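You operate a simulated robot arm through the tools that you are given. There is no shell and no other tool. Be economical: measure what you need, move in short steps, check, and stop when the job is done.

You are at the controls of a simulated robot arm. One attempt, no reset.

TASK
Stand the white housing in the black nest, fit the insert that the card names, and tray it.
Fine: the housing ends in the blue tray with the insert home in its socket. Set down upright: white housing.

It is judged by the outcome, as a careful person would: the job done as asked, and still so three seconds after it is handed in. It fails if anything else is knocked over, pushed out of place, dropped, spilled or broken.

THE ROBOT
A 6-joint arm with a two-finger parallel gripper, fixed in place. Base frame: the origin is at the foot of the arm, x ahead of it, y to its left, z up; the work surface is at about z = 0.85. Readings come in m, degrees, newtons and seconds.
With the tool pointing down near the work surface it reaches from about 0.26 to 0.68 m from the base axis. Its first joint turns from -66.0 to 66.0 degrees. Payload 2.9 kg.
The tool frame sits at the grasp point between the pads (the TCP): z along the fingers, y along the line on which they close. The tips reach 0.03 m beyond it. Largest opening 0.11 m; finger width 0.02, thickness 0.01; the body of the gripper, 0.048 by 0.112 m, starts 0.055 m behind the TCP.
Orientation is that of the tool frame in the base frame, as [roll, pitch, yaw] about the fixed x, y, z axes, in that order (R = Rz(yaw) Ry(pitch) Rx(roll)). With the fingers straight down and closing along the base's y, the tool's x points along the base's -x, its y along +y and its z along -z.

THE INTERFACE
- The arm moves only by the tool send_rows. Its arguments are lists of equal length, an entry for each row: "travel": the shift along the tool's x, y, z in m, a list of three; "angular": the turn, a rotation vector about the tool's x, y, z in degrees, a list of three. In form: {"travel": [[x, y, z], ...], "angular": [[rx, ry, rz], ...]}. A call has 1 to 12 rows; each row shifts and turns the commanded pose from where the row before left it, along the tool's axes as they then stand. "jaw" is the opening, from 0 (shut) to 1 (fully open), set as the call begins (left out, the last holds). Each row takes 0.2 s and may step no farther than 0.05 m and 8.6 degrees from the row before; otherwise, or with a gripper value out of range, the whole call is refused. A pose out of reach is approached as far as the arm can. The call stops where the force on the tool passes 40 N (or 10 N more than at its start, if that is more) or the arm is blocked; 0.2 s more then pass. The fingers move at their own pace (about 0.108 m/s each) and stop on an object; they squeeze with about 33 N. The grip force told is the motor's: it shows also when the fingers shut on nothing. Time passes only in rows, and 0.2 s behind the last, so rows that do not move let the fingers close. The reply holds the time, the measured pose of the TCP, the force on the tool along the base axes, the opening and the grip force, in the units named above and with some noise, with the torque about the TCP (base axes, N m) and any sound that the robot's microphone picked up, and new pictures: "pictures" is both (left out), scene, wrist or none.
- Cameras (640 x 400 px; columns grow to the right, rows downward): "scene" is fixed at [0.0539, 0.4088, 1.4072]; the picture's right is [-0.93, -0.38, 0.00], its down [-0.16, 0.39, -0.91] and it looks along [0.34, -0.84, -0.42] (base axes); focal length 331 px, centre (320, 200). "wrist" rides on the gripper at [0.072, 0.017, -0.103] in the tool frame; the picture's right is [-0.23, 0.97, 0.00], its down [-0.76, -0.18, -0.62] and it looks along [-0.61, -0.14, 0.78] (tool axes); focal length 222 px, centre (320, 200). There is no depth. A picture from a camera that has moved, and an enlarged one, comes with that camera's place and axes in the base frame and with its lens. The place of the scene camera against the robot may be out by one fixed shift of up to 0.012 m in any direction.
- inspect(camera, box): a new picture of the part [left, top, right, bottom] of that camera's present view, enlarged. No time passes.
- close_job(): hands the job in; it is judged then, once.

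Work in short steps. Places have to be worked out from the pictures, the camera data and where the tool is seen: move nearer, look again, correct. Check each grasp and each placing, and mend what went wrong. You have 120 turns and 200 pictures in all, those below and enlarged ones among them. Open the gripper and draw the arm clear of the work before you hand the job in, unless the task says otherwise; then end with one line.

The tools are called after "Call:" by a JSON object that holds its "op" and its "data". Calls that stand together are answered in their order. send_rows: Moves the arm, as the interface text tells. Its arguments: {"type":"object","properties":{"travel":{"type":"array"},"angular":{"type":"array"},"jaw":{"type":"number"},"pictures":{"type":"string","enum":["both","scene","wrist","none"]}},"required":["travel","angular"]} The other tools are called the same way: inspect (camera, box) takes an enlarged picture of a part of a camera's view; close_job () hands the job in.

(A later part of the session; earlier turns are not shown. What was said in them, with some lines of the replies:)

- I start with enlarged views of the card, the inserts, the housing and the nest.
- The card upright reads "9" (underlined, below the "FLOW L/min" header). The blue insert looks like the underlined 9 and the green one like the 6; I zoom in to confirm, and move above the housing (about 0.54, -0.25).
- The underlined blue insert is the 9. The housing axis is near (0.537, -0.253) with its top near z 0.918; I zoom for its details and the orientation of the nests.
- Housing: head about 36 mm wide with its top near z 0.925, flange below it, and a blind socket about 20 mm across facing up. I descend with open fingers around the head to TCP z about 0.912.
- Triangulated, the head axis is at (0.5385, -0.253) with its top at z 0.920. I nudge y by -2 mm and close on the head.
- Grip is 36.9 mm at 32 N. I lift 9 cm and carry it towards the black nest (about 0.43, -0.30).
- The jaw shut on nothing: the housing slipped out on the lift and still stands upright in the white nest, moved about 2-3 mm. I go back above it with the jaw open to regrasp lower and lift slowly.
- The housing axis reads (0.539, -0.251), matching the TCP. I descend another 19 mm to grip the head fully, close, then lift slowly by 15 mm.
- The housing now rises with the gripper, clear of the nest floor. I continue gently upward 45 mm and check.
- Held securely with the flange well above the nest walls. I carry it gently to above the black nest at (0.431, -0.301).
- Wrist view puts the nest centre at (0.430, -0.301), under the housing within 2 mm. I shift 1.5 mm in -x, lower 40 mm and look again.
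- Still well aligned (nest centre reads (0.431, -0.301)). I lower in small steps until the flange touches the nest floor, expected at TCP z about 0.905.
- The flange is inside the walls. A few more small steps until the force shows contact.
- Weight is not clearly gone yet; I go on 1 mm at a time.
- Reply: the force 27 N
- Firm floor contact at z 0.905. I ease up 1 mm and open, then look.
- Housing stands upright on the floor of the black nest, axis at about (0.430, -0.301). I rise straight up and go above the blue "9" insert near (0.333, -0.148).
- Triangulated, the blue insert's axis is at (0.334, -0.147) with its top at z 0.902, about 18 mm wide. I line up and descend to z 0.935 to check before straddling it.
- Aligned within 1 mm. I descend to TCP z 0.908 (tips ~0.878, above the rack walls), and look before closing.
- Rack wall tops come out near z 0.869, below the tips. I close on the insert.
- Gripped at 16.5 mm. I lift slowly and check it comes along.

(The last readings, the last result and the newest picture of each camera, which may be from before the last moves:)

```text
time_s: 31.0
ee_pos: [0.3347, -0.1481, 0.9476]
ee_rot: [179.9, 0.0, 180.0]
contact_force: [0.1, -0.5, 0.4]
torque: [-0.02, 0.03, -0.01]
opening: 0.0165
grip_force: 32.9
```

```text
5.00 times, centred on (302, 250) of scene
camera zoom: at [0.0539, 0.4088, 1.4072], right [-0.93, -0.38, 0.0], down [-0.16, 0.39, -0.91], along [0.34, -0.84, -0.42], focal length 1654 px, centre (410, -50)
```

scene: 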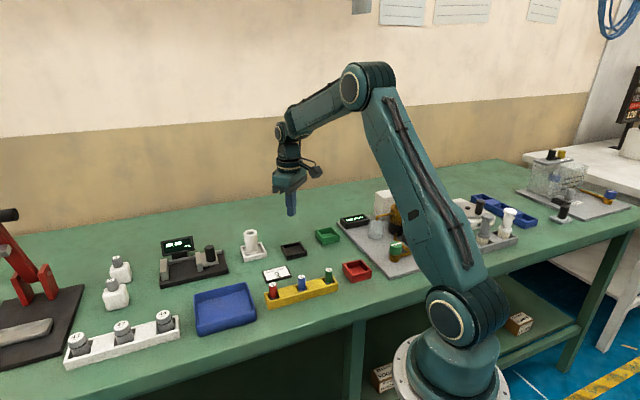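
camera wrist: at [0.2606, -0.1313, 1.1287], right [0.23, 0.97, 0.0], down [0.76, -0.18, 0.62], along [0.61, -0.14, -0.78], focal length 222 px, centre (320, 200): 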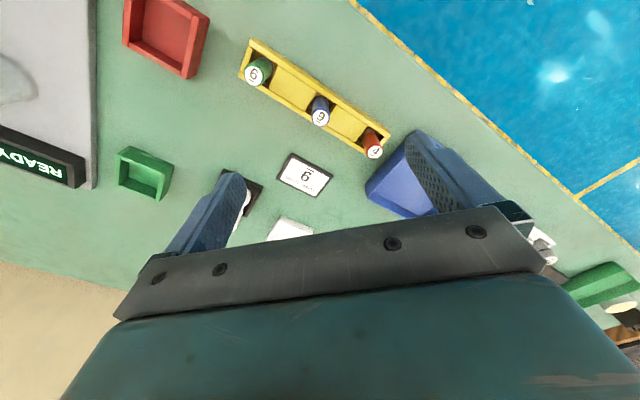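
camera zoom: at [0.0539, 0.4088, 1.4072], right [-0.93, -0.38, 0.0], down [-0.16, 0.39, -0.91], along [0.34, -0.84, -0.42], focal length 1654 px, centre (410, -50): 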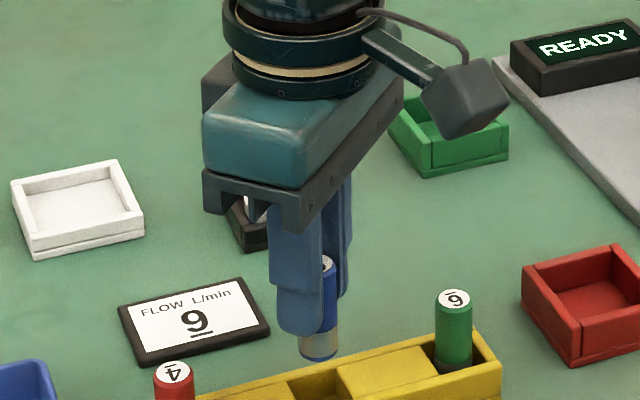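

Insert "9" is firmly held, hanging straight with about 27 mm below the fingertips; the rack is undisturbed. I raise to z ~1.01 and carry it above the housing at (0.430, -0.301).

Call:
{"op": "send_rows", "data": {"travel": [[0, 0, -0.003], [0, 0, -0.006], [0, 0, -0.01], [0, 0, -0.014], [0, 0, -0.014], [0, 0, -0.01], [0, 0, -0.006], [0, 0, 0]], "angular": [[0, 0, 0], [0, 0, 0], [0, 0, 0], [0, 0, 0], [0, 0, 0], [0, 0, 0], [0, 0, 0], [0, 0, 0]], "pictures": "none"}}

Call:
{"op": "send_rows", "data": {"travel": [[-0.003, -0.0048, 0], [-0.006, -0.0096, 0], [-0.01, -0.016, 0], [-0.0142, -0.0227, 0], [-0.0146, -0.0233, 0], [-0.0146, -0.0233, 0], [-0.0142, -0.0226, 0], [-0.01, -0.016, 0], [-0.006, -0.0096, 0], [-0.003, -0.0048, 0], [0, 0, 0], [0, 0, 0]], "angular": [[0, 0, 0], [0, 0, 0], [0, 0, 0], [0, 0, 0], [0, 0, 0], [0, 0, 0], [0, 0, 0], [0, 0, 0], [0, 0, 0], [0, 0, 0], [0, 0, 0], [0, 0, 0]], "pictures": "none"}}

Call:
{"op": "inspect", "data": {"camera": "wrist", "box": [240, 60, 400, 220]}}

Call:
{"op": "inspect", "data": {"camera": "scene", "box": [250, 190, 346, 270]}}

```text
time_s: 32.8
ee_pos: [0.3339, -0.1469, 1.01]
ee_rot: [180.0, -0.1, -180.0]
contact_force: [-0.3, -0.9, -1.2]
torque: [0.03, 0.01, -0.01]
opening: 0.0165
grip_force: 33.5
```

```text
time_s: 35.4
ee_pos: [0.4304, -0.2993, 1.0103]
ee_rot: [179.9, 0.0, -180.0]
contact_force: [-0.4, 0.5, -0.8]
torque: [0.0, -0.02, 0.0]
opening: 0.0165
grip_force: 33.0
```

```text
2.50 times, centred on (320, 140) of wrist
camera zoom: at [0.3585, -0.2826, 1.1131], right [0.23, 0.97, 0.0], down [0.76, -0.18, 0.62], along [0.61, -0.14, -0.78], focal length 555 px, centre (320, 350)
```

zoom: 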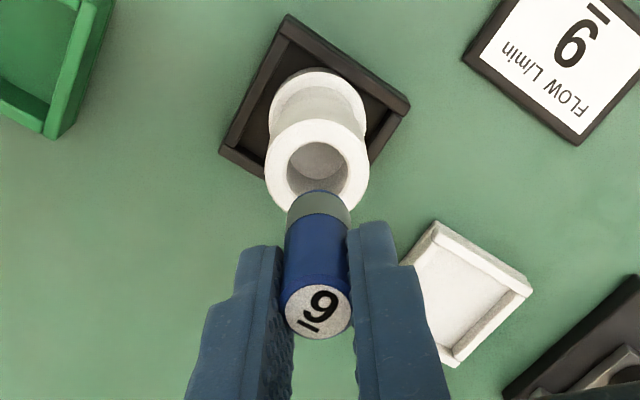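

```text
5.00 times, centred on (298, 230) of scene
camera zoom: at [0.0539, 0.4088, 1.4072], right [-0.93, -0.38, 0.0], down [-0.16, 0.39, -0.91], along [0.34, -0.84, -0.42], focal length 1654 px, centre (430, 50)
```

zoom: 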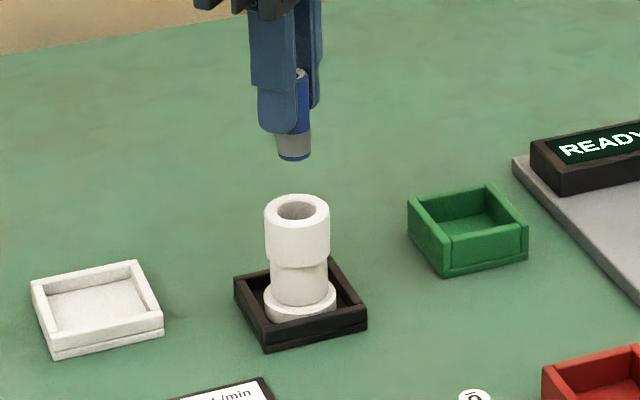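

The socket is about 20 mm for a 16.5 mm insert, roughly aligned in y with maybe 2-3 mm offset in x. I lower to just above the head to measure it better.

Call:
{"op": "send_rows", "data": {"travel": [[0, 0, 0.004], [0, 0, 0.006], [0, 0, 0.006], [0, 0, 0.004], [0, 0, 0]], "angular": [[0, 0, 0], [0, 0, 0], [0, 0, 0], [0, 0, 0], [0, 0, 0]], "pictures": "none"}}

Call:
{"op": "inspect", "data": {"camera": "wrist", "box": [270, 90, 370, 190]}}

Call:
{"op": "inspect", "data": {"camera": "scene", "box": [270, 200, 334, 250]}}

```text
time_s: 36.6
ee_pos: [0.4292, -0.3008, 0.9891]
ee_rot: [180.0, 0.0, -180.0]
contact_force: [-0.4, 0.7, 0.3]
torque: [0.0, 0.02, 0.01]
opening: 0.0165
grip_force: 32.5
```

```text
4.00 times, centred on (320, 140) of wrist
camera zoom: at [0.3579, -0.283, 1.0929], right [0.23, 0.97, 0.0], down [0.76, -0.18, 0.62], along [0.61, -0.14, -0.78], focal length 888 px, centre (320, 440)
```

zoom: 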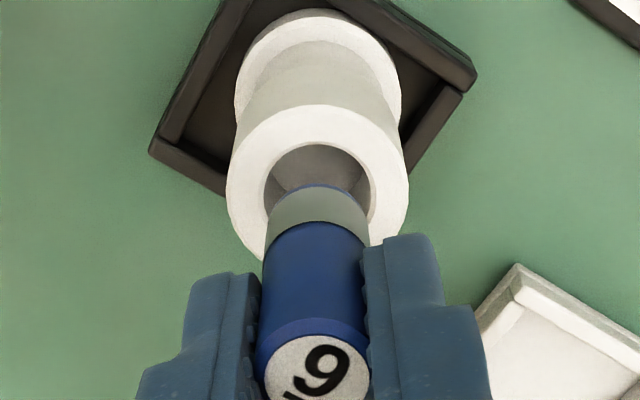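

```text
8.00 times, centred on (302, 225) of scene
camera zoom: at [0.0539, 0.4088, 1.4072], right [-0.93, -0.38, 0.0], down [-0.16, 0.39, -0.91], along [0.34, -0.84, -0.42], focal length 2646 px, centre (464, 0)
```

zoom: 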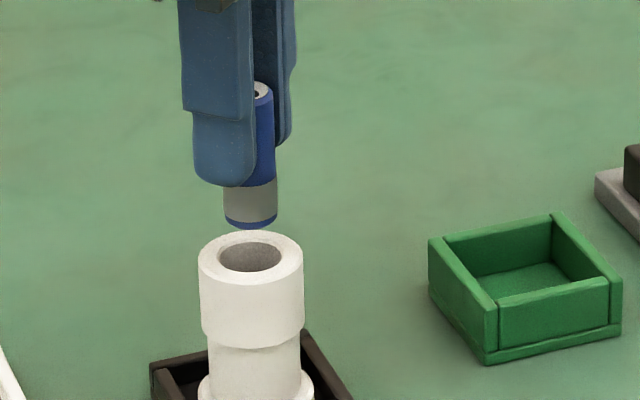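

Insert and socket match in y; the insert looks ~1 mm too far in +x. I correct 1 mm and lower slowly towards the mouth.

Call:
{"op": "send_rows", "data": {"travel": [[0.001, 0, 0.003], [0, 0, 0.003], [0, 0, 0.003], [0, 0, 0.002], [0, 0, 0.002], [0, 0, 0]], "angular": [[0, 0, 0], [0, 0, 0], [0, 0, 0], [0, 0, 0], [0, 0, 0], [0, 0, 0]], "pictures": "none"}}

Call:
{"op": "inspect", "data": {"camera": "wrist", "box": [270, 90, 370, 190]}}

Call:
{"op": "inspect", "data": {"camera": "scene", "box": [270, 200, 334, 250]}}

```text
time_s: 38.0
ee_pos: [0.4294, -0.2995, 0.9776]
ee_rot: [-180.0, 0.0, -179.9]
contact_force: [0.5, -0.1, 0.0]
torque: [-0.01, 0.0, -0.01]
opening: 0.0165
grip_force: 32.8
```

```text
4.00 times, centred on (320, 140) of wrist
camera zoom: at [0.3571, -0.2827, 1.0804], right [0.23, 0.97, 0.0], down [0.76, -0.18, 0.62], along [0.61, -0.14, -0.78], focal length 888 px, centre (320, 440)
```

zoom: 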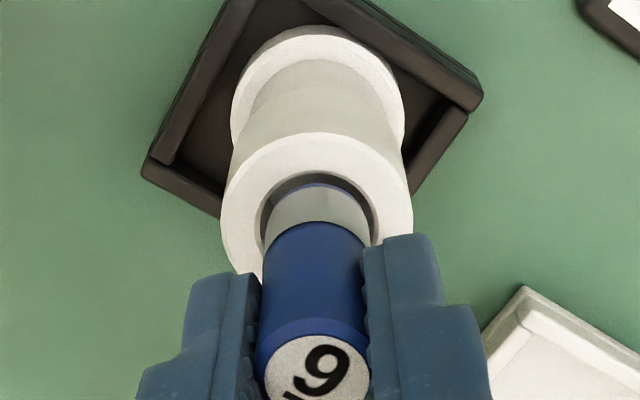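

```text
8.00 times, centred on (302, 225) of scene
camera zoom: at [0.0539, 0.4088, 1.4072], right [-0.93, -0.38, 0.0], down [-0.16, 0.39, -0.91], along [0.34, -0.84, -0.42], focal length 2646 px, centre (464, 0)
```

zoom: 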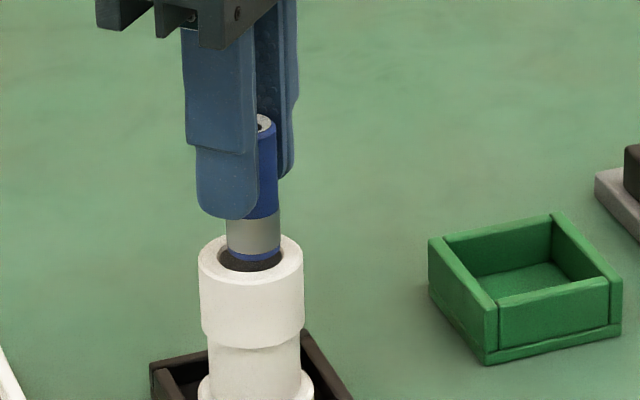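

The insert sits just above the mouth and looks concentric from both cameras. I go down in 2 mm steps.

Call:
{"op": "send_rows", "data": {"travel": [[0, 0, 0.002], [0, 0, 0.002], [0, 0, 0.002], [0, 0, 0.002], [0, 0, 0]], "angular": [[0, 0, 0], [0, 0, 0], [0, 0, 0], [0, 0, 0], [0, 0, 0]], "pictures": "none"}}

Call:
{"op": "inspect", "data": {"camera": "wrist", "box": [270, 90, 370, 190]}}

Call:
{"op": "inspect", "data": {"camera": "scene", "box": [270, 200, 334, 250]}}

```text
time_s: 39.2
ee_pos: [0.4284, -0.3, 0.9682]
ee_rot: [-180.0, 0.1, 179.9]
contact_force: [-0.1, -0.8, 0.2]
torque: [-0.03, -0.05, -0.02]
opening: 0.0164
grip_force: 33.3
```

```text
4.00 times, centred on (320, 140) of wrist
camera zoom: at [0.3563, -0.2826, 1.072], right [0.23, 0.97, 0.0], down [0.76, -0.18, 0.62], along [0.61, -0.14, -0.78], focal length 888 px, centre (320, 440)
```

zoom: 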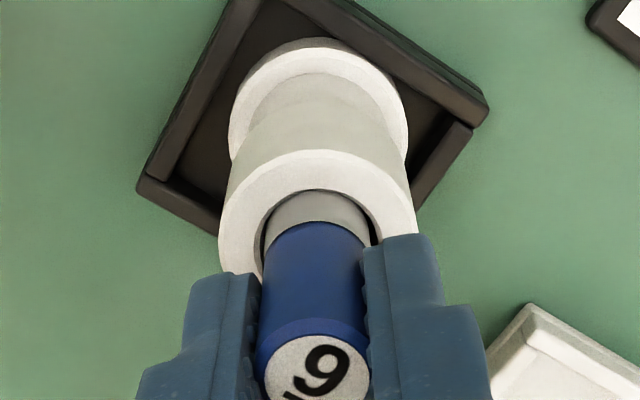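

```text
8.00 times, centred on (302, 225) of scene
camera zoom: at [0.0539, 0.4088, 1.4072], right [-0.93, -0.38, 0.0], down [-0.16, 0.39, -0.91], along [0.34, -0.84, -0.42], focal length 2646 px, centre (464, 0)
```

zoom: 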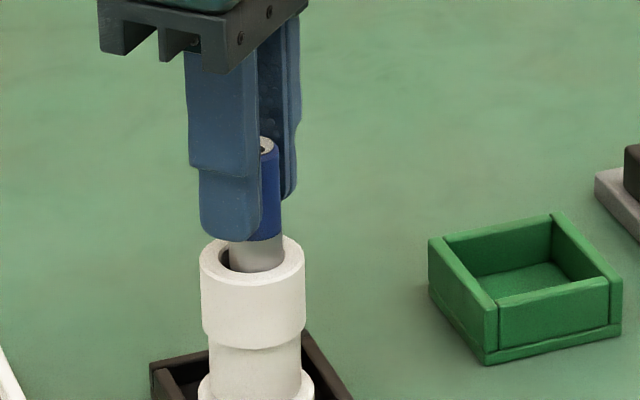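

The insert has entered about 5 mm, but rides on the -x/-y side of the hole. I shift +1.2 mm x, +0.6 mm y and continue slowly.

Call:
{"op": "send_rows", "data": {"travel": [[-0.0012, 0.0006, 0], [0, 0, 0.0015], [0, 0, 0.0015], [0, 0, 0.0015], [0, 0, 0.0015], [0, 0, 0]], "angular": [[0, 0, 0], [0, 0, 0], [0, 0, 0], [0, 0, 0], [0, 0, 0], [0, 0, 0]], "pictures": "none"}}

Call:
{"op": "inspect", "data": {"camera": "wrist", "box": [270, 90, 370, 190]}}

Call:
{"op": "inspect", "data": {"camera": "scene", "box": [270, 200, 334, 250]}}

```text
time_s: 40.6
ee_pos: [0.4294, -0.3009, 0.962]
ee_rot: [180.0, 0.0, 180.0]
contact_force: [-0.5, -0.8, 0.0]
torque: [0.01, 0.0, 0.02]
opening: 0.0167
grip_force: 32.9
```

```text
4.00 times, centred on (320, 140) of wrist
camera zoom: at [0.3578, -0.2821, 1.0662], right [0.23, 0.97, 0.0], down [0.76, -0.18, 0.62], along [0.61, -0.14, -0.78], focal length 888 px, centre (320, 440)
```

zoom: 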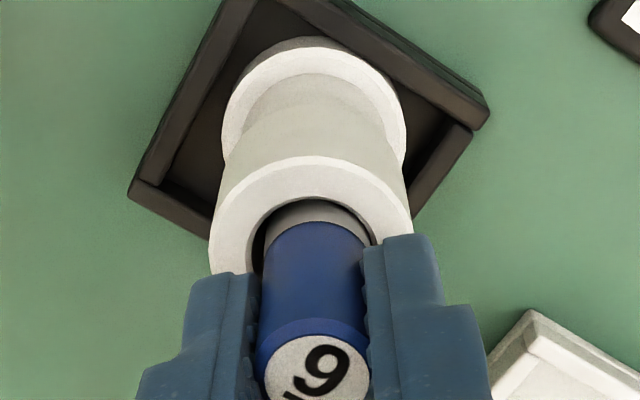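

```text
8.00 times, centred on (302, 225) of scene
camera zoom: at [0.0539, 0.4088, 1.4072], right [-0.93, -0.38, 0.0], down [-0.16, 0.39, -0.91], along [0.34, -0.84, -0.42], focal length 2646 px, centre (464, 0)
```

zoom: 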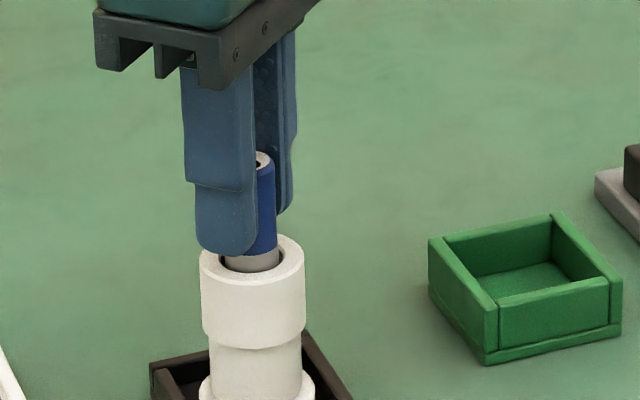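

Concentric now, about 12 mm in, no contact force. I continue down in small steps watching the force.

Call:
{"op": "send_rows", "data": {"travel": [[0, 0, 0.0015], [0, 0, 0.0015], [0, 0, 0.0015], [0, 0, 0.0015], [0, 0, 0.001], [0, 0, 0]], "angular": [[0, 0, 0], [0, 0, 0], [0, 0, 0], [0, 0, 0], [0, 0, 0], [0, 0, 0]], "pictures": "none"}}

Call:
{"op": "inspect", "data": {"camera": "scene", "box": [270, 200, 334, 250]}}

```text
time_s: 42.0
ee_pos: [0.4306, -0.2999, 0.9556]
ee_rot: [180.0, 0.0, -180.0]
contact_force: [-0.1, 0.4, 0.1]
torque: [0.0, 0.0, -0.01]
opening: 0.0164
grip_force: 33.3
```

```text
8.00 times, centred on (302, 225) of scene
camera zoom: at [0.0539, 0.4088, 1.4072], right [-0.93, -0.38, 0.0], down [-0.16, 0.39, -0.91], along [0.34, -0.84, -0.42], focal length 2646 px, centre (464, 0)
```

zoom: 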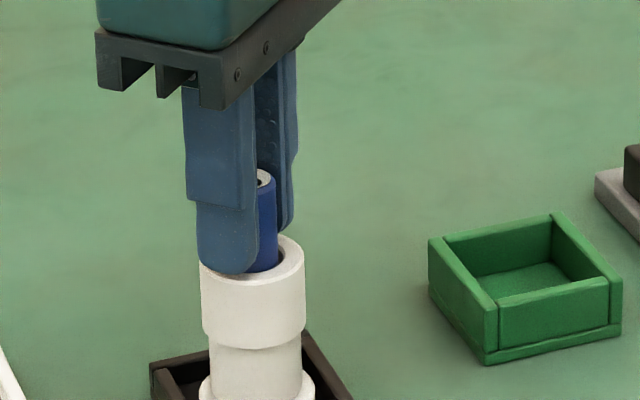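

Tips are ~5 mm above the head. I continue 1 mm at a time to find contact.

Call:
{"op": "send_rows", "data": {"travel": [[0, 0, 0.001], [0, 0, 0.001], [0, 0, 0]], "angular": [[0, 0, 0], [0, 0, 0], [0, 0, 0]], "pictures": "none"}}

Call:
{"op": "send_rows", "data": {"travel": [[0, 0, 0.001], [0, 0, 0]], "angular": [[0, 0, 0], [0, 0, 0]], "pictures": "none"}}

```text
time_s: 42.8
ee_pos: [0.4301, -0.2992, 0.9545]
ee_rot: [-180.0, 0.0, 179.9]
contact_force: [0.6, 0.4, -0.5]
torque: [0.01, 0.04, 0.03]
opening: 0.0164
grip_force: 33.0
```

```text
time_s: 43.4
ee_pos: [0.4294, -0.3, 0.9536]
ee_rot: [-180.0, 0.0, 180.0]
contact_force: [0.6, 0.6, 1.1]
torque: [0.02, 0.01, -0.02]
opening: 0.0164
grip_force: 33.6
```

No contact yet; two more single steps.

Call:
{"op": "send_rows", "data": {"travel": [[0, 0, 0.001], [0, 0, 0]], "angular": [[0, 0, 0], [0, 0, 0]], "pictures": "none"}}

Call:
{"op": "send_rows", "data": {"travel": [[0, 0, 0.001], [0, 0, 0]], "angular": [[0, 0, 0], [0, 0, 0]], "pictures": "none"}}

Call:
{"op": "inspect", "data": {"camera": "scene", "box": [270, 200, 334, 250]}}

```text
time_s: 44.0
ee_pos: [0.4298, -0.299, 0.9527]
ee_rot: [-180.0, 0.0, -179.9]
contact_force: [-2.1, 1.7, 11.6]
torque: [0.12, 0.13, -0.01]
opening: 0.0165
grip_force: 32.7
```

```text
time_s: 44.6
ee_pos: [0.431, -0.3, 0.9529]
ee_rot: [-179.8, 0.1, -180.0]
contact_force: [-7.7, 3.1, 28.3]
torque: [0.25, 0.41, 0.05]
opening: 0.0166
grip_force: 33.0
```

```text
8.00 times, centred on (302, 225) of scene
camera zoom: at [0.0533, 0.4092, 1.4071], right [-0.93, -0.38, 0.0], down [-0.16, 0.39, -0.91], along [0.34, -0.84, -0.42], focal length 2646 px, centre (464, 0)
```

zoom: 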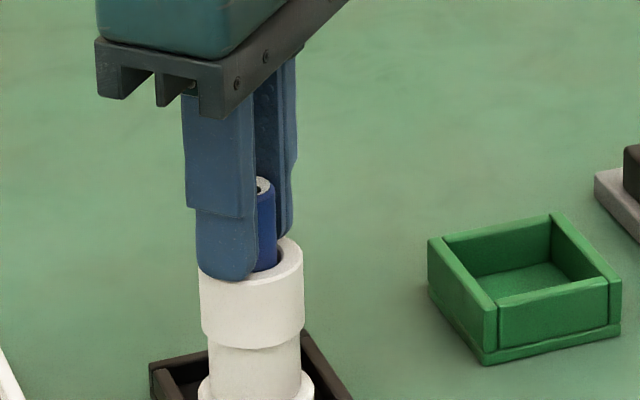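

Contact at z ~0.952: either socket floor or fingertips on the rim. I ease up, release the insert, rise clear and look.

Call:
{"op": "send_rows", "data": {"travel": [[0, 0, -0.002], [0, 0, 0]], "angular": [[0, 0, 0], [0, 0, 0]], "pictures": "none"}}

Call:
{"op": "send_rows", "data": {"travel": [[0, 0, 0], [0, 0, 0], [0, 0, 0]], "angular": [[0, 0, 0], [0, 0, 0], [0, 0, 0]], "jaw": 0.5, "pictures": "none"}}

Call:
{"op": "send_rows", "data": {"travel": [[0, 0, -0.01], [0, 0, -0.02], [0, 0, -0.02], [0, 0, 0]], "angular": [[0, 0, 0], [0, 0, 0], [0, 0, 0], [0, 0, 0]], "pictures": "none"}}

Call:
{"op": "inspect", "data": {"camera": "scene", "box": [270, 200, 334, 250]}}

Call:
{"op": "inspect", "data": {"camera": "wrist", "box": [270, 90, 370, 190]}}

```text
time_s: 45.2
ee_pos: [0.4297, -0.3005, 0.9526]
ee_rot: [-180.0, 0.0, 179.9]
contact_force: [-2.8, 1.9, 17.6]
torque: [0.12, 0.17, 0.01]
opening: 0.0166
grip_force: 32.7
```

```text
time_s: 46.0
ee_pos: [0.4311, -0.2995, 0.9523]
ee_rot: [-180.0, 0.0, 179.9]
contact_force: [-0.3, 0.5, 0.9]
torque: [-0.02, -0.02, -0.01]
opening: 0.0551
grip_force: 0.0
```

```text
time_s: 47.0
ee_pos: [0.4314, -0.3005, 1.0036]
ee_rot: [179.9, -0.1, -180.0]
contact_force: [1.0, 0.2, -0.5]
torque: [0.0, -0.02, 0.02]
opening: 0.0551
grip_force: 0.0
```

```text
8.00 times, centred on (302, 225) of scene
camera zoom: at [0.0539, 0.4088, 1.4072], right [-0.93, -0.38, 0.0], down [-0.16, 0.39, -0.91], along [0.34, -0.84, -0.42], focal length 2646 px, centre (464, 0)
```

zoom: 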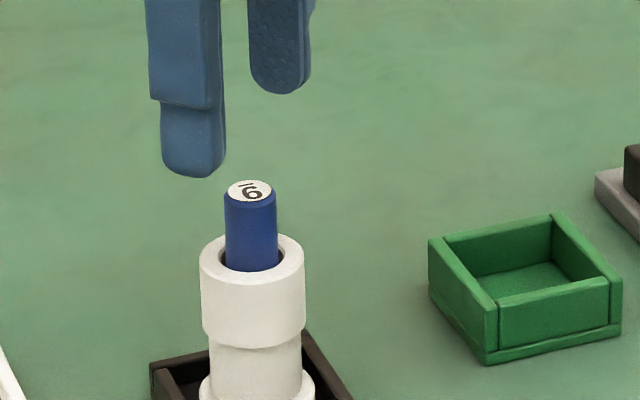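

```text
4.00 times, centred on (320, 140) of wrist
camera zoom: at [0.3588, -0.2823, 1.1065], right [0.23, 0.97, 0.0], down [0.76, -0.18, 0.62], along [0.61, -0.14, -0.78], focal length 888 px, centre (320, 440)
```

zoom: 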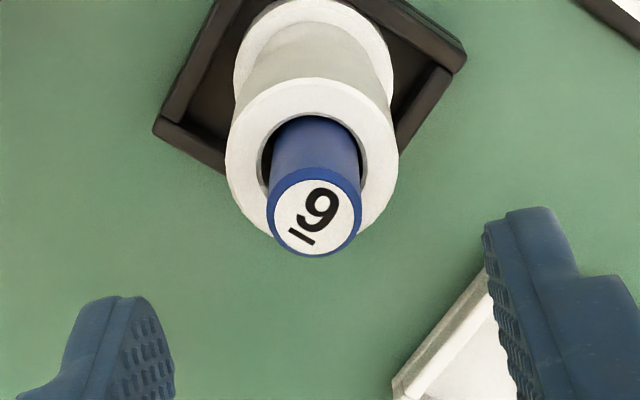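

The insert stands upright in the socket, protruding ~24 mm. To be sure it is home, I close the fingers and press gently on its top (expected contact near TCP z 0.977).

Call:
{"op": "send_rows", "data": {"travel": [[0, 0, 0], [0, 0, 0], [0, 0, 0], [0, 0, 0.01], [0, 0, 0.008], [0, 0, 0.004], [0, 0, 0]], "angular": [[0, 0, 0], [0, 0, 0], [0, 0, 0], [0, 0, 0], [0, 0, 0], [0, 0, 0], [0, 0, 0]], "jaw": 0, "pictures": "none"}}

Call:
{"op": "inspect", "data": {"camera": "scene", "box": [270, 200, 334, 250]}}

```text
time_s: 48.6
ee_pos: [0.4314, -0.2987, 0.9806]
ee_rot: [-180.0, 0.0, -179.9]
contact_force: [0.5, 0.4, -0.8]
torque: [0.0, 0.02, 0.01]
opening: 0.0
grip_force: 32.3
```

```text
8.00 times, centred on (302, 225) of scene
camera zoom: at [0.0539, 0.4088, 1.4072], right [-0.93, -0.38, 0.0], down [-0.16, 0.39, -0.91], along [0.34, -0.84, -0.42], focal length 2646 px, centre (464, 0)
```

zoom: 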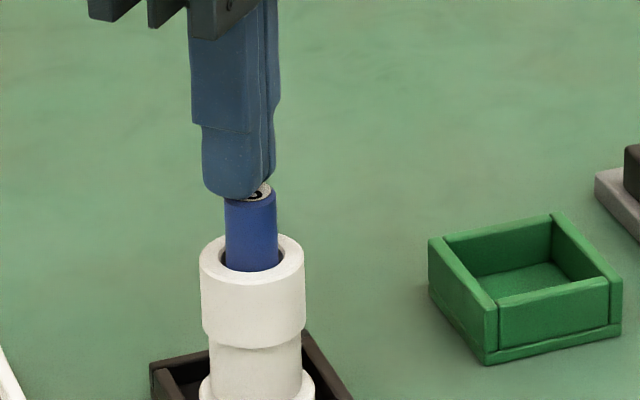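

Nearly touching; the insert axis is ~2 mm to -x of the tool. I correct and press in 1 mm steps.

Call:
{"op": "send_rows", "data": {"travel": [[0.002, 0, 0], [0, 0, 0.001], [0, 0, 0.001], [0, 0, 0.001], [0, 0, 0]], "angular": [[0, 0, 0], [0, 0, 0], [0, 0, 0], [0, 0, 0], [0, 0, 0]], "pictures": "none"}}

Call:
{"op": "send_rows", "data": {"travel": [[0, 0, 0.001], [0, 0, 0]], "angular": [[0, 0, 0], [0, 0, 0]], "pictures": "none"}}

Call:
{"op": "send_rows", "data": {"travel": [[0, 0, 0.001], [0, 0, 0]], "angular": [[0, 0, 0], [0, 0, 0]], "pictures": "none"}}

```text
time_s: 49.8
ee_pos: [0.4283, -0.3006, 0.9785]
ee_rot: [-179.9, 0.1, -180.0]
contact_force: [0.0, 0.3, 7.4]
torque: [0.01, -0.01, -0.01]
opening: 0.0004
grip_force: 33.3
```

```text
time_s: 50.4
ee_pos: [0.4304, -0.3009, 0.9786]
ee_rot: [-179.9, 0.1, -180.0]
contact_force: [0.4, 0.2, 17.0]
torque: [0.01, -0.01, -0.01]
opening: 0.0003
grip_force: 33.3
```

```text
time_s: 51.0
ee_pos: [0.4285, -0.2995, 0.9783]
ee_rot: [-179.7, 0.2, 179.9]
contact_force: [-1.2, 1.8, 32.2]
torque: [0.04, 0.09, 0.01]
opening: 0.0
grip_force: 32.9
```

Contact at 0.978 with no give up to 32 N: the insert is seated on the socket floor. I rise, open fully, and go down around the head again.

Call:
{"op": "send_rows", "data": {"travel": [[0, 0, -0.005], [0, 0, -0.02], [-0.001, -0.0005, 0], [0, 0, 0]], "angular": [[0, 0, 0], [0, 0, 0], [0, 0, 0], [0, 0, 0]], "pictures": "none"}}

Call:
{"op": "send_rows", "data": {"travel": [[0, 0, 0], [0, 0, 0], [0, 0, 0], [0, 0, 0.02], [0, 0, 0.02], [0, 0, 0.02], [0, 0, 0]], "angular": [[0, 0, 0], [0, 0, 0], [0, 0, 0], [0, 0, 0], [0, 0, 0], [0, 0, 0], [0, 0, 0]], "jaw": 1, "pictures": "scene"}}

Call:
{"op": "inspect", "data": {"camera": "wrist", "box": [240, 80, 400, 240]}}

```text
time_s: 52.0
ee_pos: [0.4295, -0.2995, 1.0011]
ee_rot: [-180.0, 0.0, -179.9]
contact_force: [-1.4, 0.0, 0.8]
torque: [-0.02, 0.01, 0.0]
opening: 0.0
grip_force: 33.5
```

```text
time_s: 53.6
ee_pos: [0.4287, -0.2993, 0.9397]
ee_rot: [179.9, 0.0, -180.0]
contact_force: [0.0, -0.9, 0.0]
torque: [-0.01, -0.05, -0.01]
opening: 0.11
grip_force: 0.0
```

scene: 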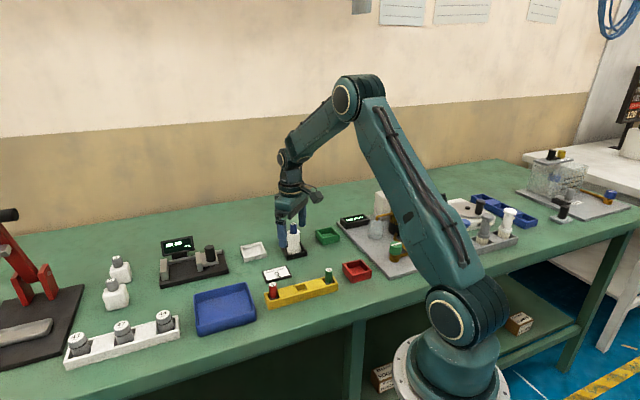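

```text
2.50 times, centred on (320, 160) of wrist
camera zoom: at [0.3569, -0.2823, 1.0426], right [0.23, 0.97, 0.0], down [0.76, -0.18, 0.62], along [0.61, -0.14, -0.78], focal length 555 px, centre (320, 300)
```

zoom: 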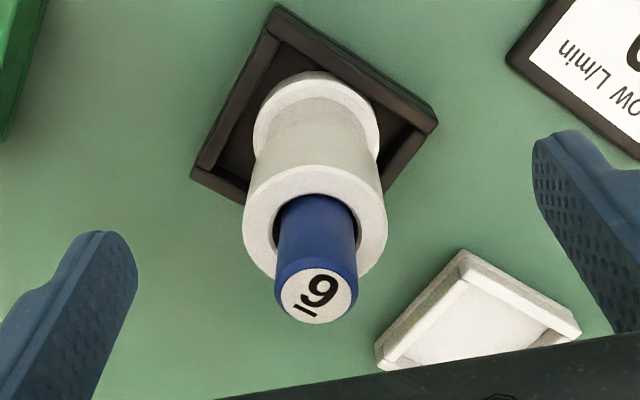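

Aligned with the housing at (0.4285, -0.300). I descend 34 mm, close on the head, and lift slowly.

Call:
{"op": "send_rows", "data": {"travel": [[0, -0.0005, 0.01], [0, 0, 0.012], [0, 0, 0.008], [0, 0, 0.004], [0, 0, 0]], "angular": [[0, 0, 0], [0, 0, 0], [0, 0, 0], [0, 0, 0], [0, 0, 0]], "pictures": "none"}}

Call:
{"op": "send_rows", "data": {"travel": [[0, 0, 0], [0, 0, 0], [0, 0, 0], [0, 0, 0], [0, 0, 0]], "angular": [[0, 0, 0], [0, 0, 0], [0, 0, 0], [0, 0, 0], [0, 0, 0]], "jaw": 0, "pictures": "none"}}

Call:
{"op": "send_rows", "data": {"travel": [[0, 0, -0.002], [0, 0, -0.002], [0, 0, -0.002], [0, 0, -0.003], [0, 0, -0.003], [0, 0, -0.003], [0, 0, 0]], "angular": [[0, 0, 0], [0, 0, 0], [0, 0, 0], [0, 0, 0], [0, 0, 0], [0, 0, 0], [0, 0, 0]], "pictures": "none"}}

Call:
{"op": "inspect", "data": {"camera": "scene", "box": [254, 200, 334, 260]}}

```text
time_s: 54.8
ee_pos: [0.4291, -0.3003, 0.9065]
ee_rot: [179.9, 0.0, 179.9]
contact_force: [-0.3, -0.9, 0.6]
torque: [0.0, 0.0, -0.01]
opening: 0.1101
grip_force: 0.0
```

```text
time_s: 56.0
ee_pos: [0.4304, -0.3008, 0.9065]
ee_rot: [179.9, 0.0, -180.0]
contact_force: [0.6, 0.2, 0.3]
torque: [0.02, 0.04, -0.03]
opening: 0.0368
grip_force: 32.9
```

```text
time_s: 57.6
ee_pos: [0.429, -0.3012, 0.924]
ee_rot: [-179.9, 0.0, 179.9]
contact_force: [-0.2, 0.6, -1.5]
torque: [0.02, -0.02, 0.01]
opening: 0.0368
grip_force: 33.0
```

```text
6.67 times, centred on (294, 230) of scene
camera zoom: at [0.0539, 0.4088, 1.4072], right [-0.93, -0.38, 0.0], down [-0.16, 0.39, -0.91], along [0.34, -0.84, -0.42], focal length 2205 px, centre (493, 0)
```

zoom: 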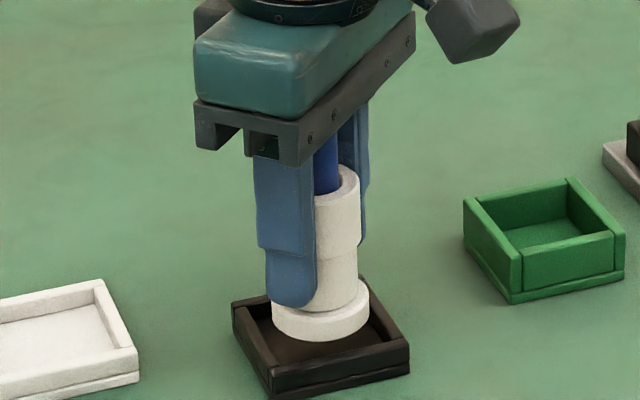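

Housing with insert lifts together. I raise 60 mm gently, then traverse towards the blue tray near (0.458, -0.023).

Call:
{"op": "send_rows", "data": {"travel": [[0, 0, -0.003], [0, 0, -0.005], [0, 0, -0.007], [0, 0, -0.009], [0, 0, -0.01], [0, 0, -0.01], [0, 0, -0.008], [0, 0, -0.005], [0, 0, -0.003], [0, 0, 0]], "angular": [[0, 0, 0], [0, 0, 0], [0, 0, 0], [0, 0, 0], [0, 0, 0], [0, 0, 0], [0, 0, 0], [0, 0, 0], [0, 0, 0], [0, 0, 0]], "pictures": "none"}}

Call:
{"op": "send_rows", "data": {"travel": [[-0.0003, 0.003, 0], [-0.0006, 0.006, 0], [-0.001, 0.01, 0], [-0.0014, 0.014, 0], [-0.0018, 0.018, 0], [-0.002, 0.02, 0], [-0.002, 0.02, 0], [-0.0018, 0.018, 0], [-0.0014, 0.014, 0], [-0.001, 0.01, 0], [-0.0007, 0.007, 0], [0, 0, 0]], "angular": [[0, 0, 0], [0, 0, 0], [0, 0, 0], [0, 0, 0], [0, 0, 0], [0, 0, 0], [0, 0, 0], [0, 0, 0], [0, 0, 0], [0, 0, 0], [0, 0, 0], [0, 0, 0]], "pictures": "both"}}

```text
time_s: 59.8
ee_pos: [0.4301, -0.3005, 0.981]
ee_rot: [-180.0, 0.0, -179.9]
contact_force: [0.9, 0.2, -2.1]
torque: [0.0, 0.02, -0.04]
opening: 0.0366
grip_force: 33.2
```

```text
time_s: 62.4
ee_pos: [0.4429, -0.1601, 0.982]
ee_rot: [-180.0, 0.0, 180.0]
contact_force: [0.3, -0.9, -1.1]
torque: [0.0, 0.0, -0.01]
opening: 0.0364
grip_force: 33.0
camera wrist: at [0.3712, -0.143, 1.085], right [0.23, 0.97, 0.0], down [0.76, -0.18, 0.62], along [0.61, -0.14, -0.78], focal length 222 px, centre (320, 200)
```

scene: 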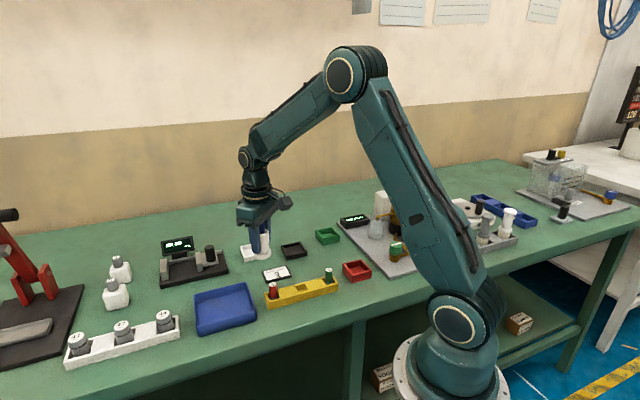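
wrist: 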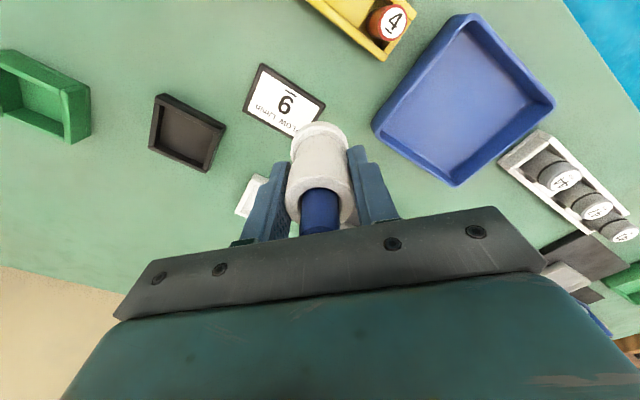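

The tray centre comes out near (0.463, -0.021). I continue there at the same height.

Call:
{"op": "send_rows", "data": {"travel": [[-0.0004, 0.003, 0], [-0.0009, 0.006, 0], [-0.0014, 0.01, 0], [-0.002, 0.014, 0], [-0.0026, 0.018, 0], [-0.0029, 0.02, 0], [-0.0029, 0.02, 0], [-0.0026, 0.018, 0], [-0.002, 0.014, 0], [-0.0014, 0.01, 0], [-0.0009, 0.006, 0], [0, 0, 0]], "angular": [[0, 0, 0], [0, 0, 0], [0, 0, 0], [0, 0, 0], [0, 0, 0], [0, 0, 0], [0, 0, 0], [0, 0, 0], [0, 0, 0], [0, 0, 0], [0, 0, 0], [0, 0, 0]], "pictures": "wrist"}}

Call:
{"op": "inspect", "data": {"camera": "scene", "box": [160, 230, 288, 340]}}

```text
time_s: 65.0
ee_pos: [0.4622, -0.0229, 0.9824]
ee_rot: [-179.9, 0.1, -179.9]
contact_force: [0.0, -0.2, -2.2]
torque: [0.06, 0.0, 0.02]
opening: 0.0366
grip_force: 33.3
camera wrist: at [0.3901, -0.005, 1.0845], right [0.23, 0.97, 0.0], down [0.76, -0.18, 0.62], along [0.61, -0.14, -0.78], focal length 222 px, centre (320, 200)
```

wrist: 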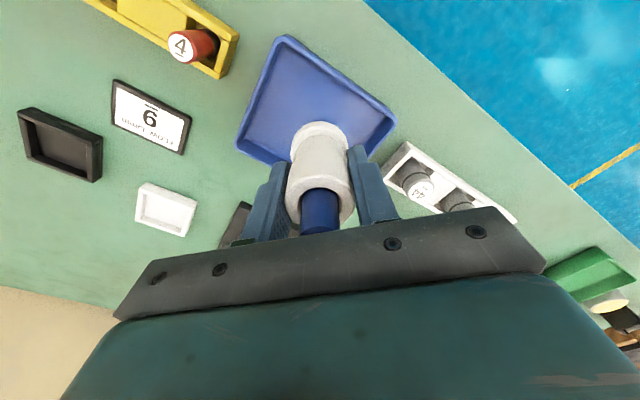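

```text
3.64 times, centred on (224, 285) of scene
camera zoom: at [0.0539, 0.4088, 1.4072], right [-0.93, -0.38, 0.0], down [-0.16, 0.39, -0.91], along [0.34, -0.84, -0.42], focal length 1203 px, centre (669, -109)
```

zoom: 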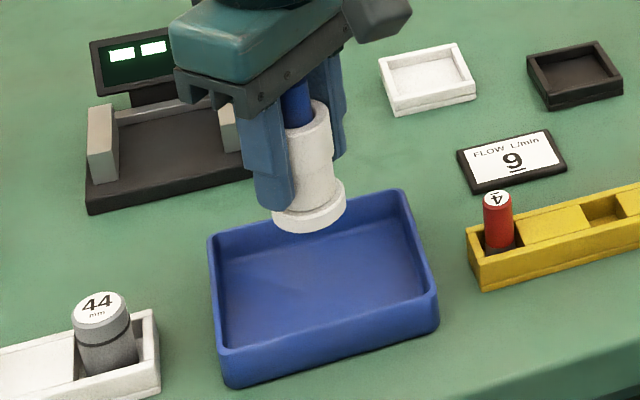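

The tray lies below, with the housing near its middle. I shift 3 mm in +x and lower 62 mm gently, then check.

Call:
{"op": "send_rows", "data": {"travel": [[-0.001, -0.001, 0.003], [-0.001, -0.001, 0.005], [-0.001, 0, 0.007], [0, 0, 0.009], [0, 0, 0.01], [0, 0, 0.01], [0, 0, 0.008], [0, 0, 0.006], [0, 0, 0.004], [0, 0, 0]], "angular": [[0, 0, 0], [0, 0, 0], [0, 0, 0], [0, 0, 0], [0, 0, 0], [0, 0, 0], [0, 0, 0], [0, 0, 0], [0, 0, 0], [0, 0, 0]], "pictures": "wrist"}}

Call:
{"op": "inspect", "data": {"camera": "scene", "box": [160, 230, 288, 340]}}

```text
time_s: 67.2
ee_pos: [0.4669, -0.0244, 0.9203]
ee_rot: [-180.0, 0.0, 179.9]
contact_force: [0.0, 0.3, -1.3]
torque: [-0.02, 0.0, 0.0]
opening: 0.0365
grip_force: 32.8
camera wrist: at [0.3949, -0.0065, 1.0232], right [0.23, 0.97, 0.0], down [0.76, -0.18, 0.62], along [0.61, -0.14, -0.78], focal length 222 px, centre (320, 200)
```

wrist: 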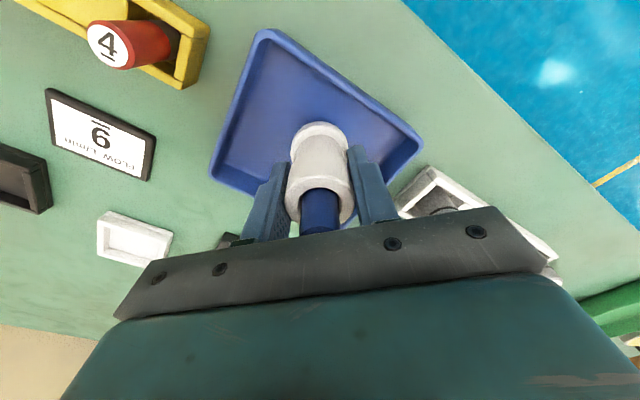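

```text
3.64 times, centred on (224, 285) of scene
camera zoom: at [0.0539, 0.4088, 1.4072], right [-0.93, -0.38, 0.0], down [-0.16, 0.39, -0.91], along [0.34, -0.84, -0.42], focal length 1203 px, centre (669, -109)
```

zoom: 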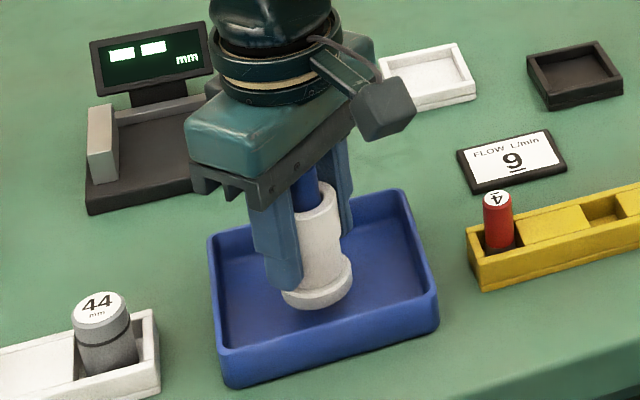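

The housing is over the tray floor with good margins all round. I lower in small steps until contact, expected near z 0.903.

Call:
{"op": "send_rows", "data": {"travel": [[0, 0, 0.003], [0, 0, 0.003], [0, 0, 0.003], [0, 0, 0.002], [0, 0, 0.001], [0, 0, 0]], "angular": [[0, 0, 0], [0, 0, 0], [0, 0, 0], [0, 0, 0], [0, 0, 0], [0, 0, 0]], "pictures": "none"}}

Call:
{"op": "send_rows", "data": {"travel": [[0, 0, 0.001], [0, 0, 0.001], [0, 0, 0]], "angular": [[0, 0, 0], [0, 0, 0], [0, 0, 0]], "pictures": "none"}}

Call:
{"op": "inspect", "data": {"camera": "scene", "box": [180, 240, 276, 320]}}

```text
time_s: 68.6
ee_pos: [0.466, -0.0238, 0.9087]
ee_rot: [-180.0, 0.0, 179.9]
contact_force: [-1.0, -0.3, -0.9]
torque: [-0.03, 0.01, 0.0]
opening: 0.0366
grip_force: 33.4
```

```text
time_s: 69.4
ee_pos: [0.4663, -0.0245, 0.9056]
ee_rot: [179.9, -0.1, 180.0]
contact_force: [-0.9, 0.3, 1.8]
torque: [0.0, 0.08, -0.01]
opening: 0.037
grip_force: 33.1
```

```text
5.00 times, centred on (228, 280) of scene
camera zoom: at [0.0539, 0.4088, 1.4072], right [-0.93, -0.38, 0.0], down [-0.16, 0.39, -0.91], along [0.34, -0.84, -0.42], focal length 1654 px, centre (780, -200)
```

zoom: 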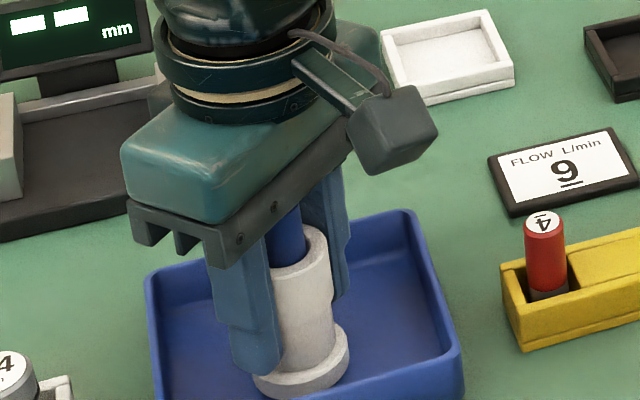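

Force just turned positive: first contact. One more millimetre to confirm.

Call:
{"op": "send_rows", "data": {"travel": [[0, 0, 0.001], [0, 0, 0]], "angular": [[0, 0, 0], [0, 0, 0]], "pictures": "none"}}

```text
time_s: 70.0
ee_pos: [0.4672, -0.0255, 0.9069]
ee_rot: [-180.0, 0.2, -180.0]
contact_force: [-6.4, 1.1, 18.4]
torque: [0.09, 0.44, 0.02]
opening: 0.0365
grip_force: 32.9
```

On the tray floor. I ease up 1 mm, open part-way (to stay clear of the tray walls), and rise straight up.

Call:
{"op": "send_rows", "data": {"travel": [[0, 0, -0.001], [0, 0, 0]], "angular": [[0, 0, 0], [0, 0, 0]], "pictures": "none"}}

Call:
{"op": "send_rows", "data": {"travel": [[0, 0, 0], [0, 0, 0], [0, 0, 0]], "angular": [[0, 0, 0], [0, 0, 0], [0, 0, 0]], "jaw": 0.6, "pictures": "none"}}

Call:
{"op": "send_rows", "data": {"travel": [[0, 0, -0.01], [0, 0, -0.02], [0, 0, -0.03], [0, 0, -0.04], [0, 0, -0.04], [0, 0, -0.03], [0, 0, 0]], "angular": [[0, 0, 0], [0, 0, 0], [0, 0, 0], [0, 0, 0], [0, 0, 0], [0, 0, 0], [0, 0, 0]], "pictures": "both"}}

Call:
{"op": "inspect", "data": {"camera": "scene", "box": [160, 230, 288, 340]}}

Call:
{"op": "inspect", "data": {"camera": "wrist", "box": [260, 40, 380, 160]}}

```text
time_s: 70.6
ee_pos: [0.4669, -0.0243, 0.9056]
ee_rot: [-179.9, 0.1, -179.9]
contact_force: [0.7, -2.2, 5.5]
torque: [0.0, 0.04, 0.0]
opening: 0.0366
grip_force: 32.5
```

```text
time_s: 71.4
ee_pos: [0.4662, -0.0237, 0.9053]
ee_rot: [179.9, -0.1, -179.9]
contact_force: [0.4, -0.1, 0.5]
torque: [-0.02, 0.04, -0.01]
opening: 0.0661
grip_force: 0.0
```

```text
time_s: 73.0
ee_pos: [0.4635, -0.0241, 1.0747]
ee_rot: [-180.0, 0.0, 179.9]
contact_force: [-0.8, -0.1, 0.3]
torque: [-0.03, 0.01, 0.0]
opening: 0.0662
grip_force: 0.1
camera wrist: at [0.3917, -0.0061, 1.1783], right [0.23, 0.97, 0.0], down [0.76, -0.18, 0.62], along [0.61, -0.14, -0.78], focal length 222 px, centre (320, 200)
```

scene: 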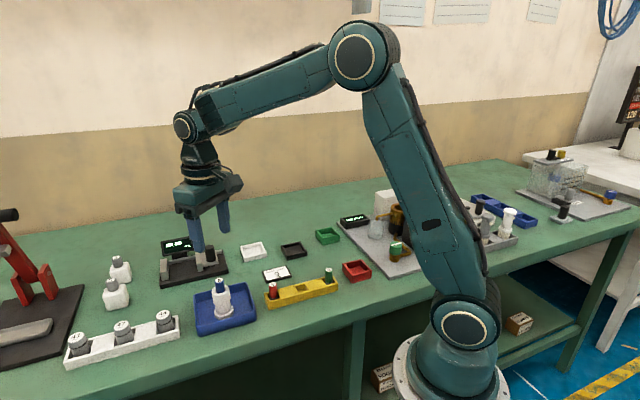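
wrist: 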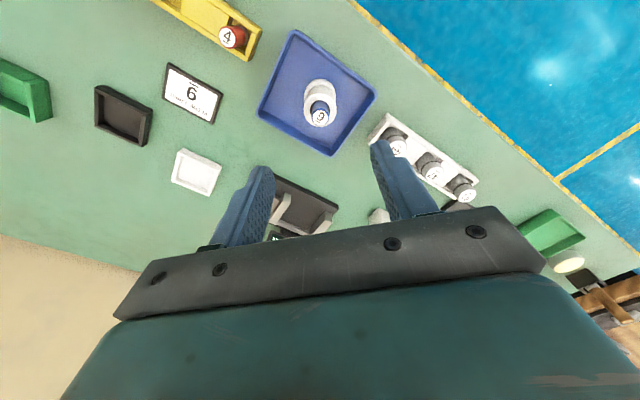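

```text
3.64 times, centred on (224, 285) of scene
camera zoom: at [0.0539, 0.4088, 1.4072], right [-0.93, -0.38, 0.0], down [-0.16, 0.39, -0.91], along [0.34, -0.84, -0.42], focal length 1203 px, centre (669, -109)
```

zoom: 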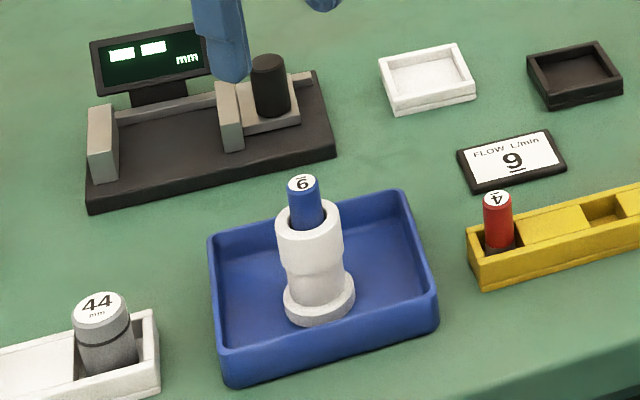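

```text
3.33 times, centred on (320, 100) of wrist
camera zoom: at [0.3917, -0.0061, 1.1783], right [0.23, 0.97, 0.0], down [0.76, -0.18, 0.62], along [0.61, -0.14, -0.78], focal length 740 px, centre (320, 533)
```

zoom: 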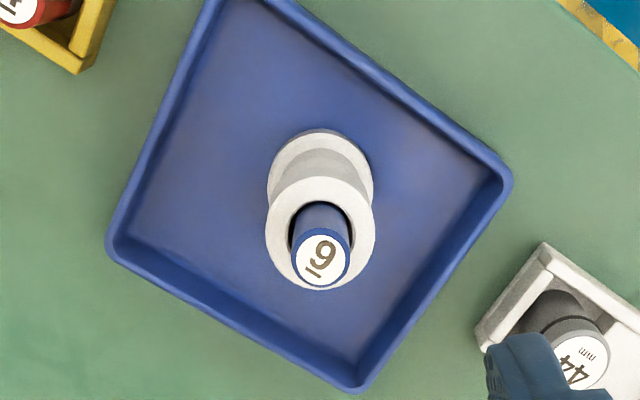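

The housing stands upright in the tray with insert "9" seated in its socket. The arm is open and well clear and nothing else has moved, so I hand it in.

Call:
{"op": "close_job", "data": {}}

```text
The job is handed in.
```

I stood the white housing in the black nest, fitted the blue insert "9" named on the card, and set it upright in the blue tray. The insert is home in its socket. My first lift of the housing slipped out of the fingers and shifted it 2–3 mm in its white nest. It stayed upright, and nothing else moved.
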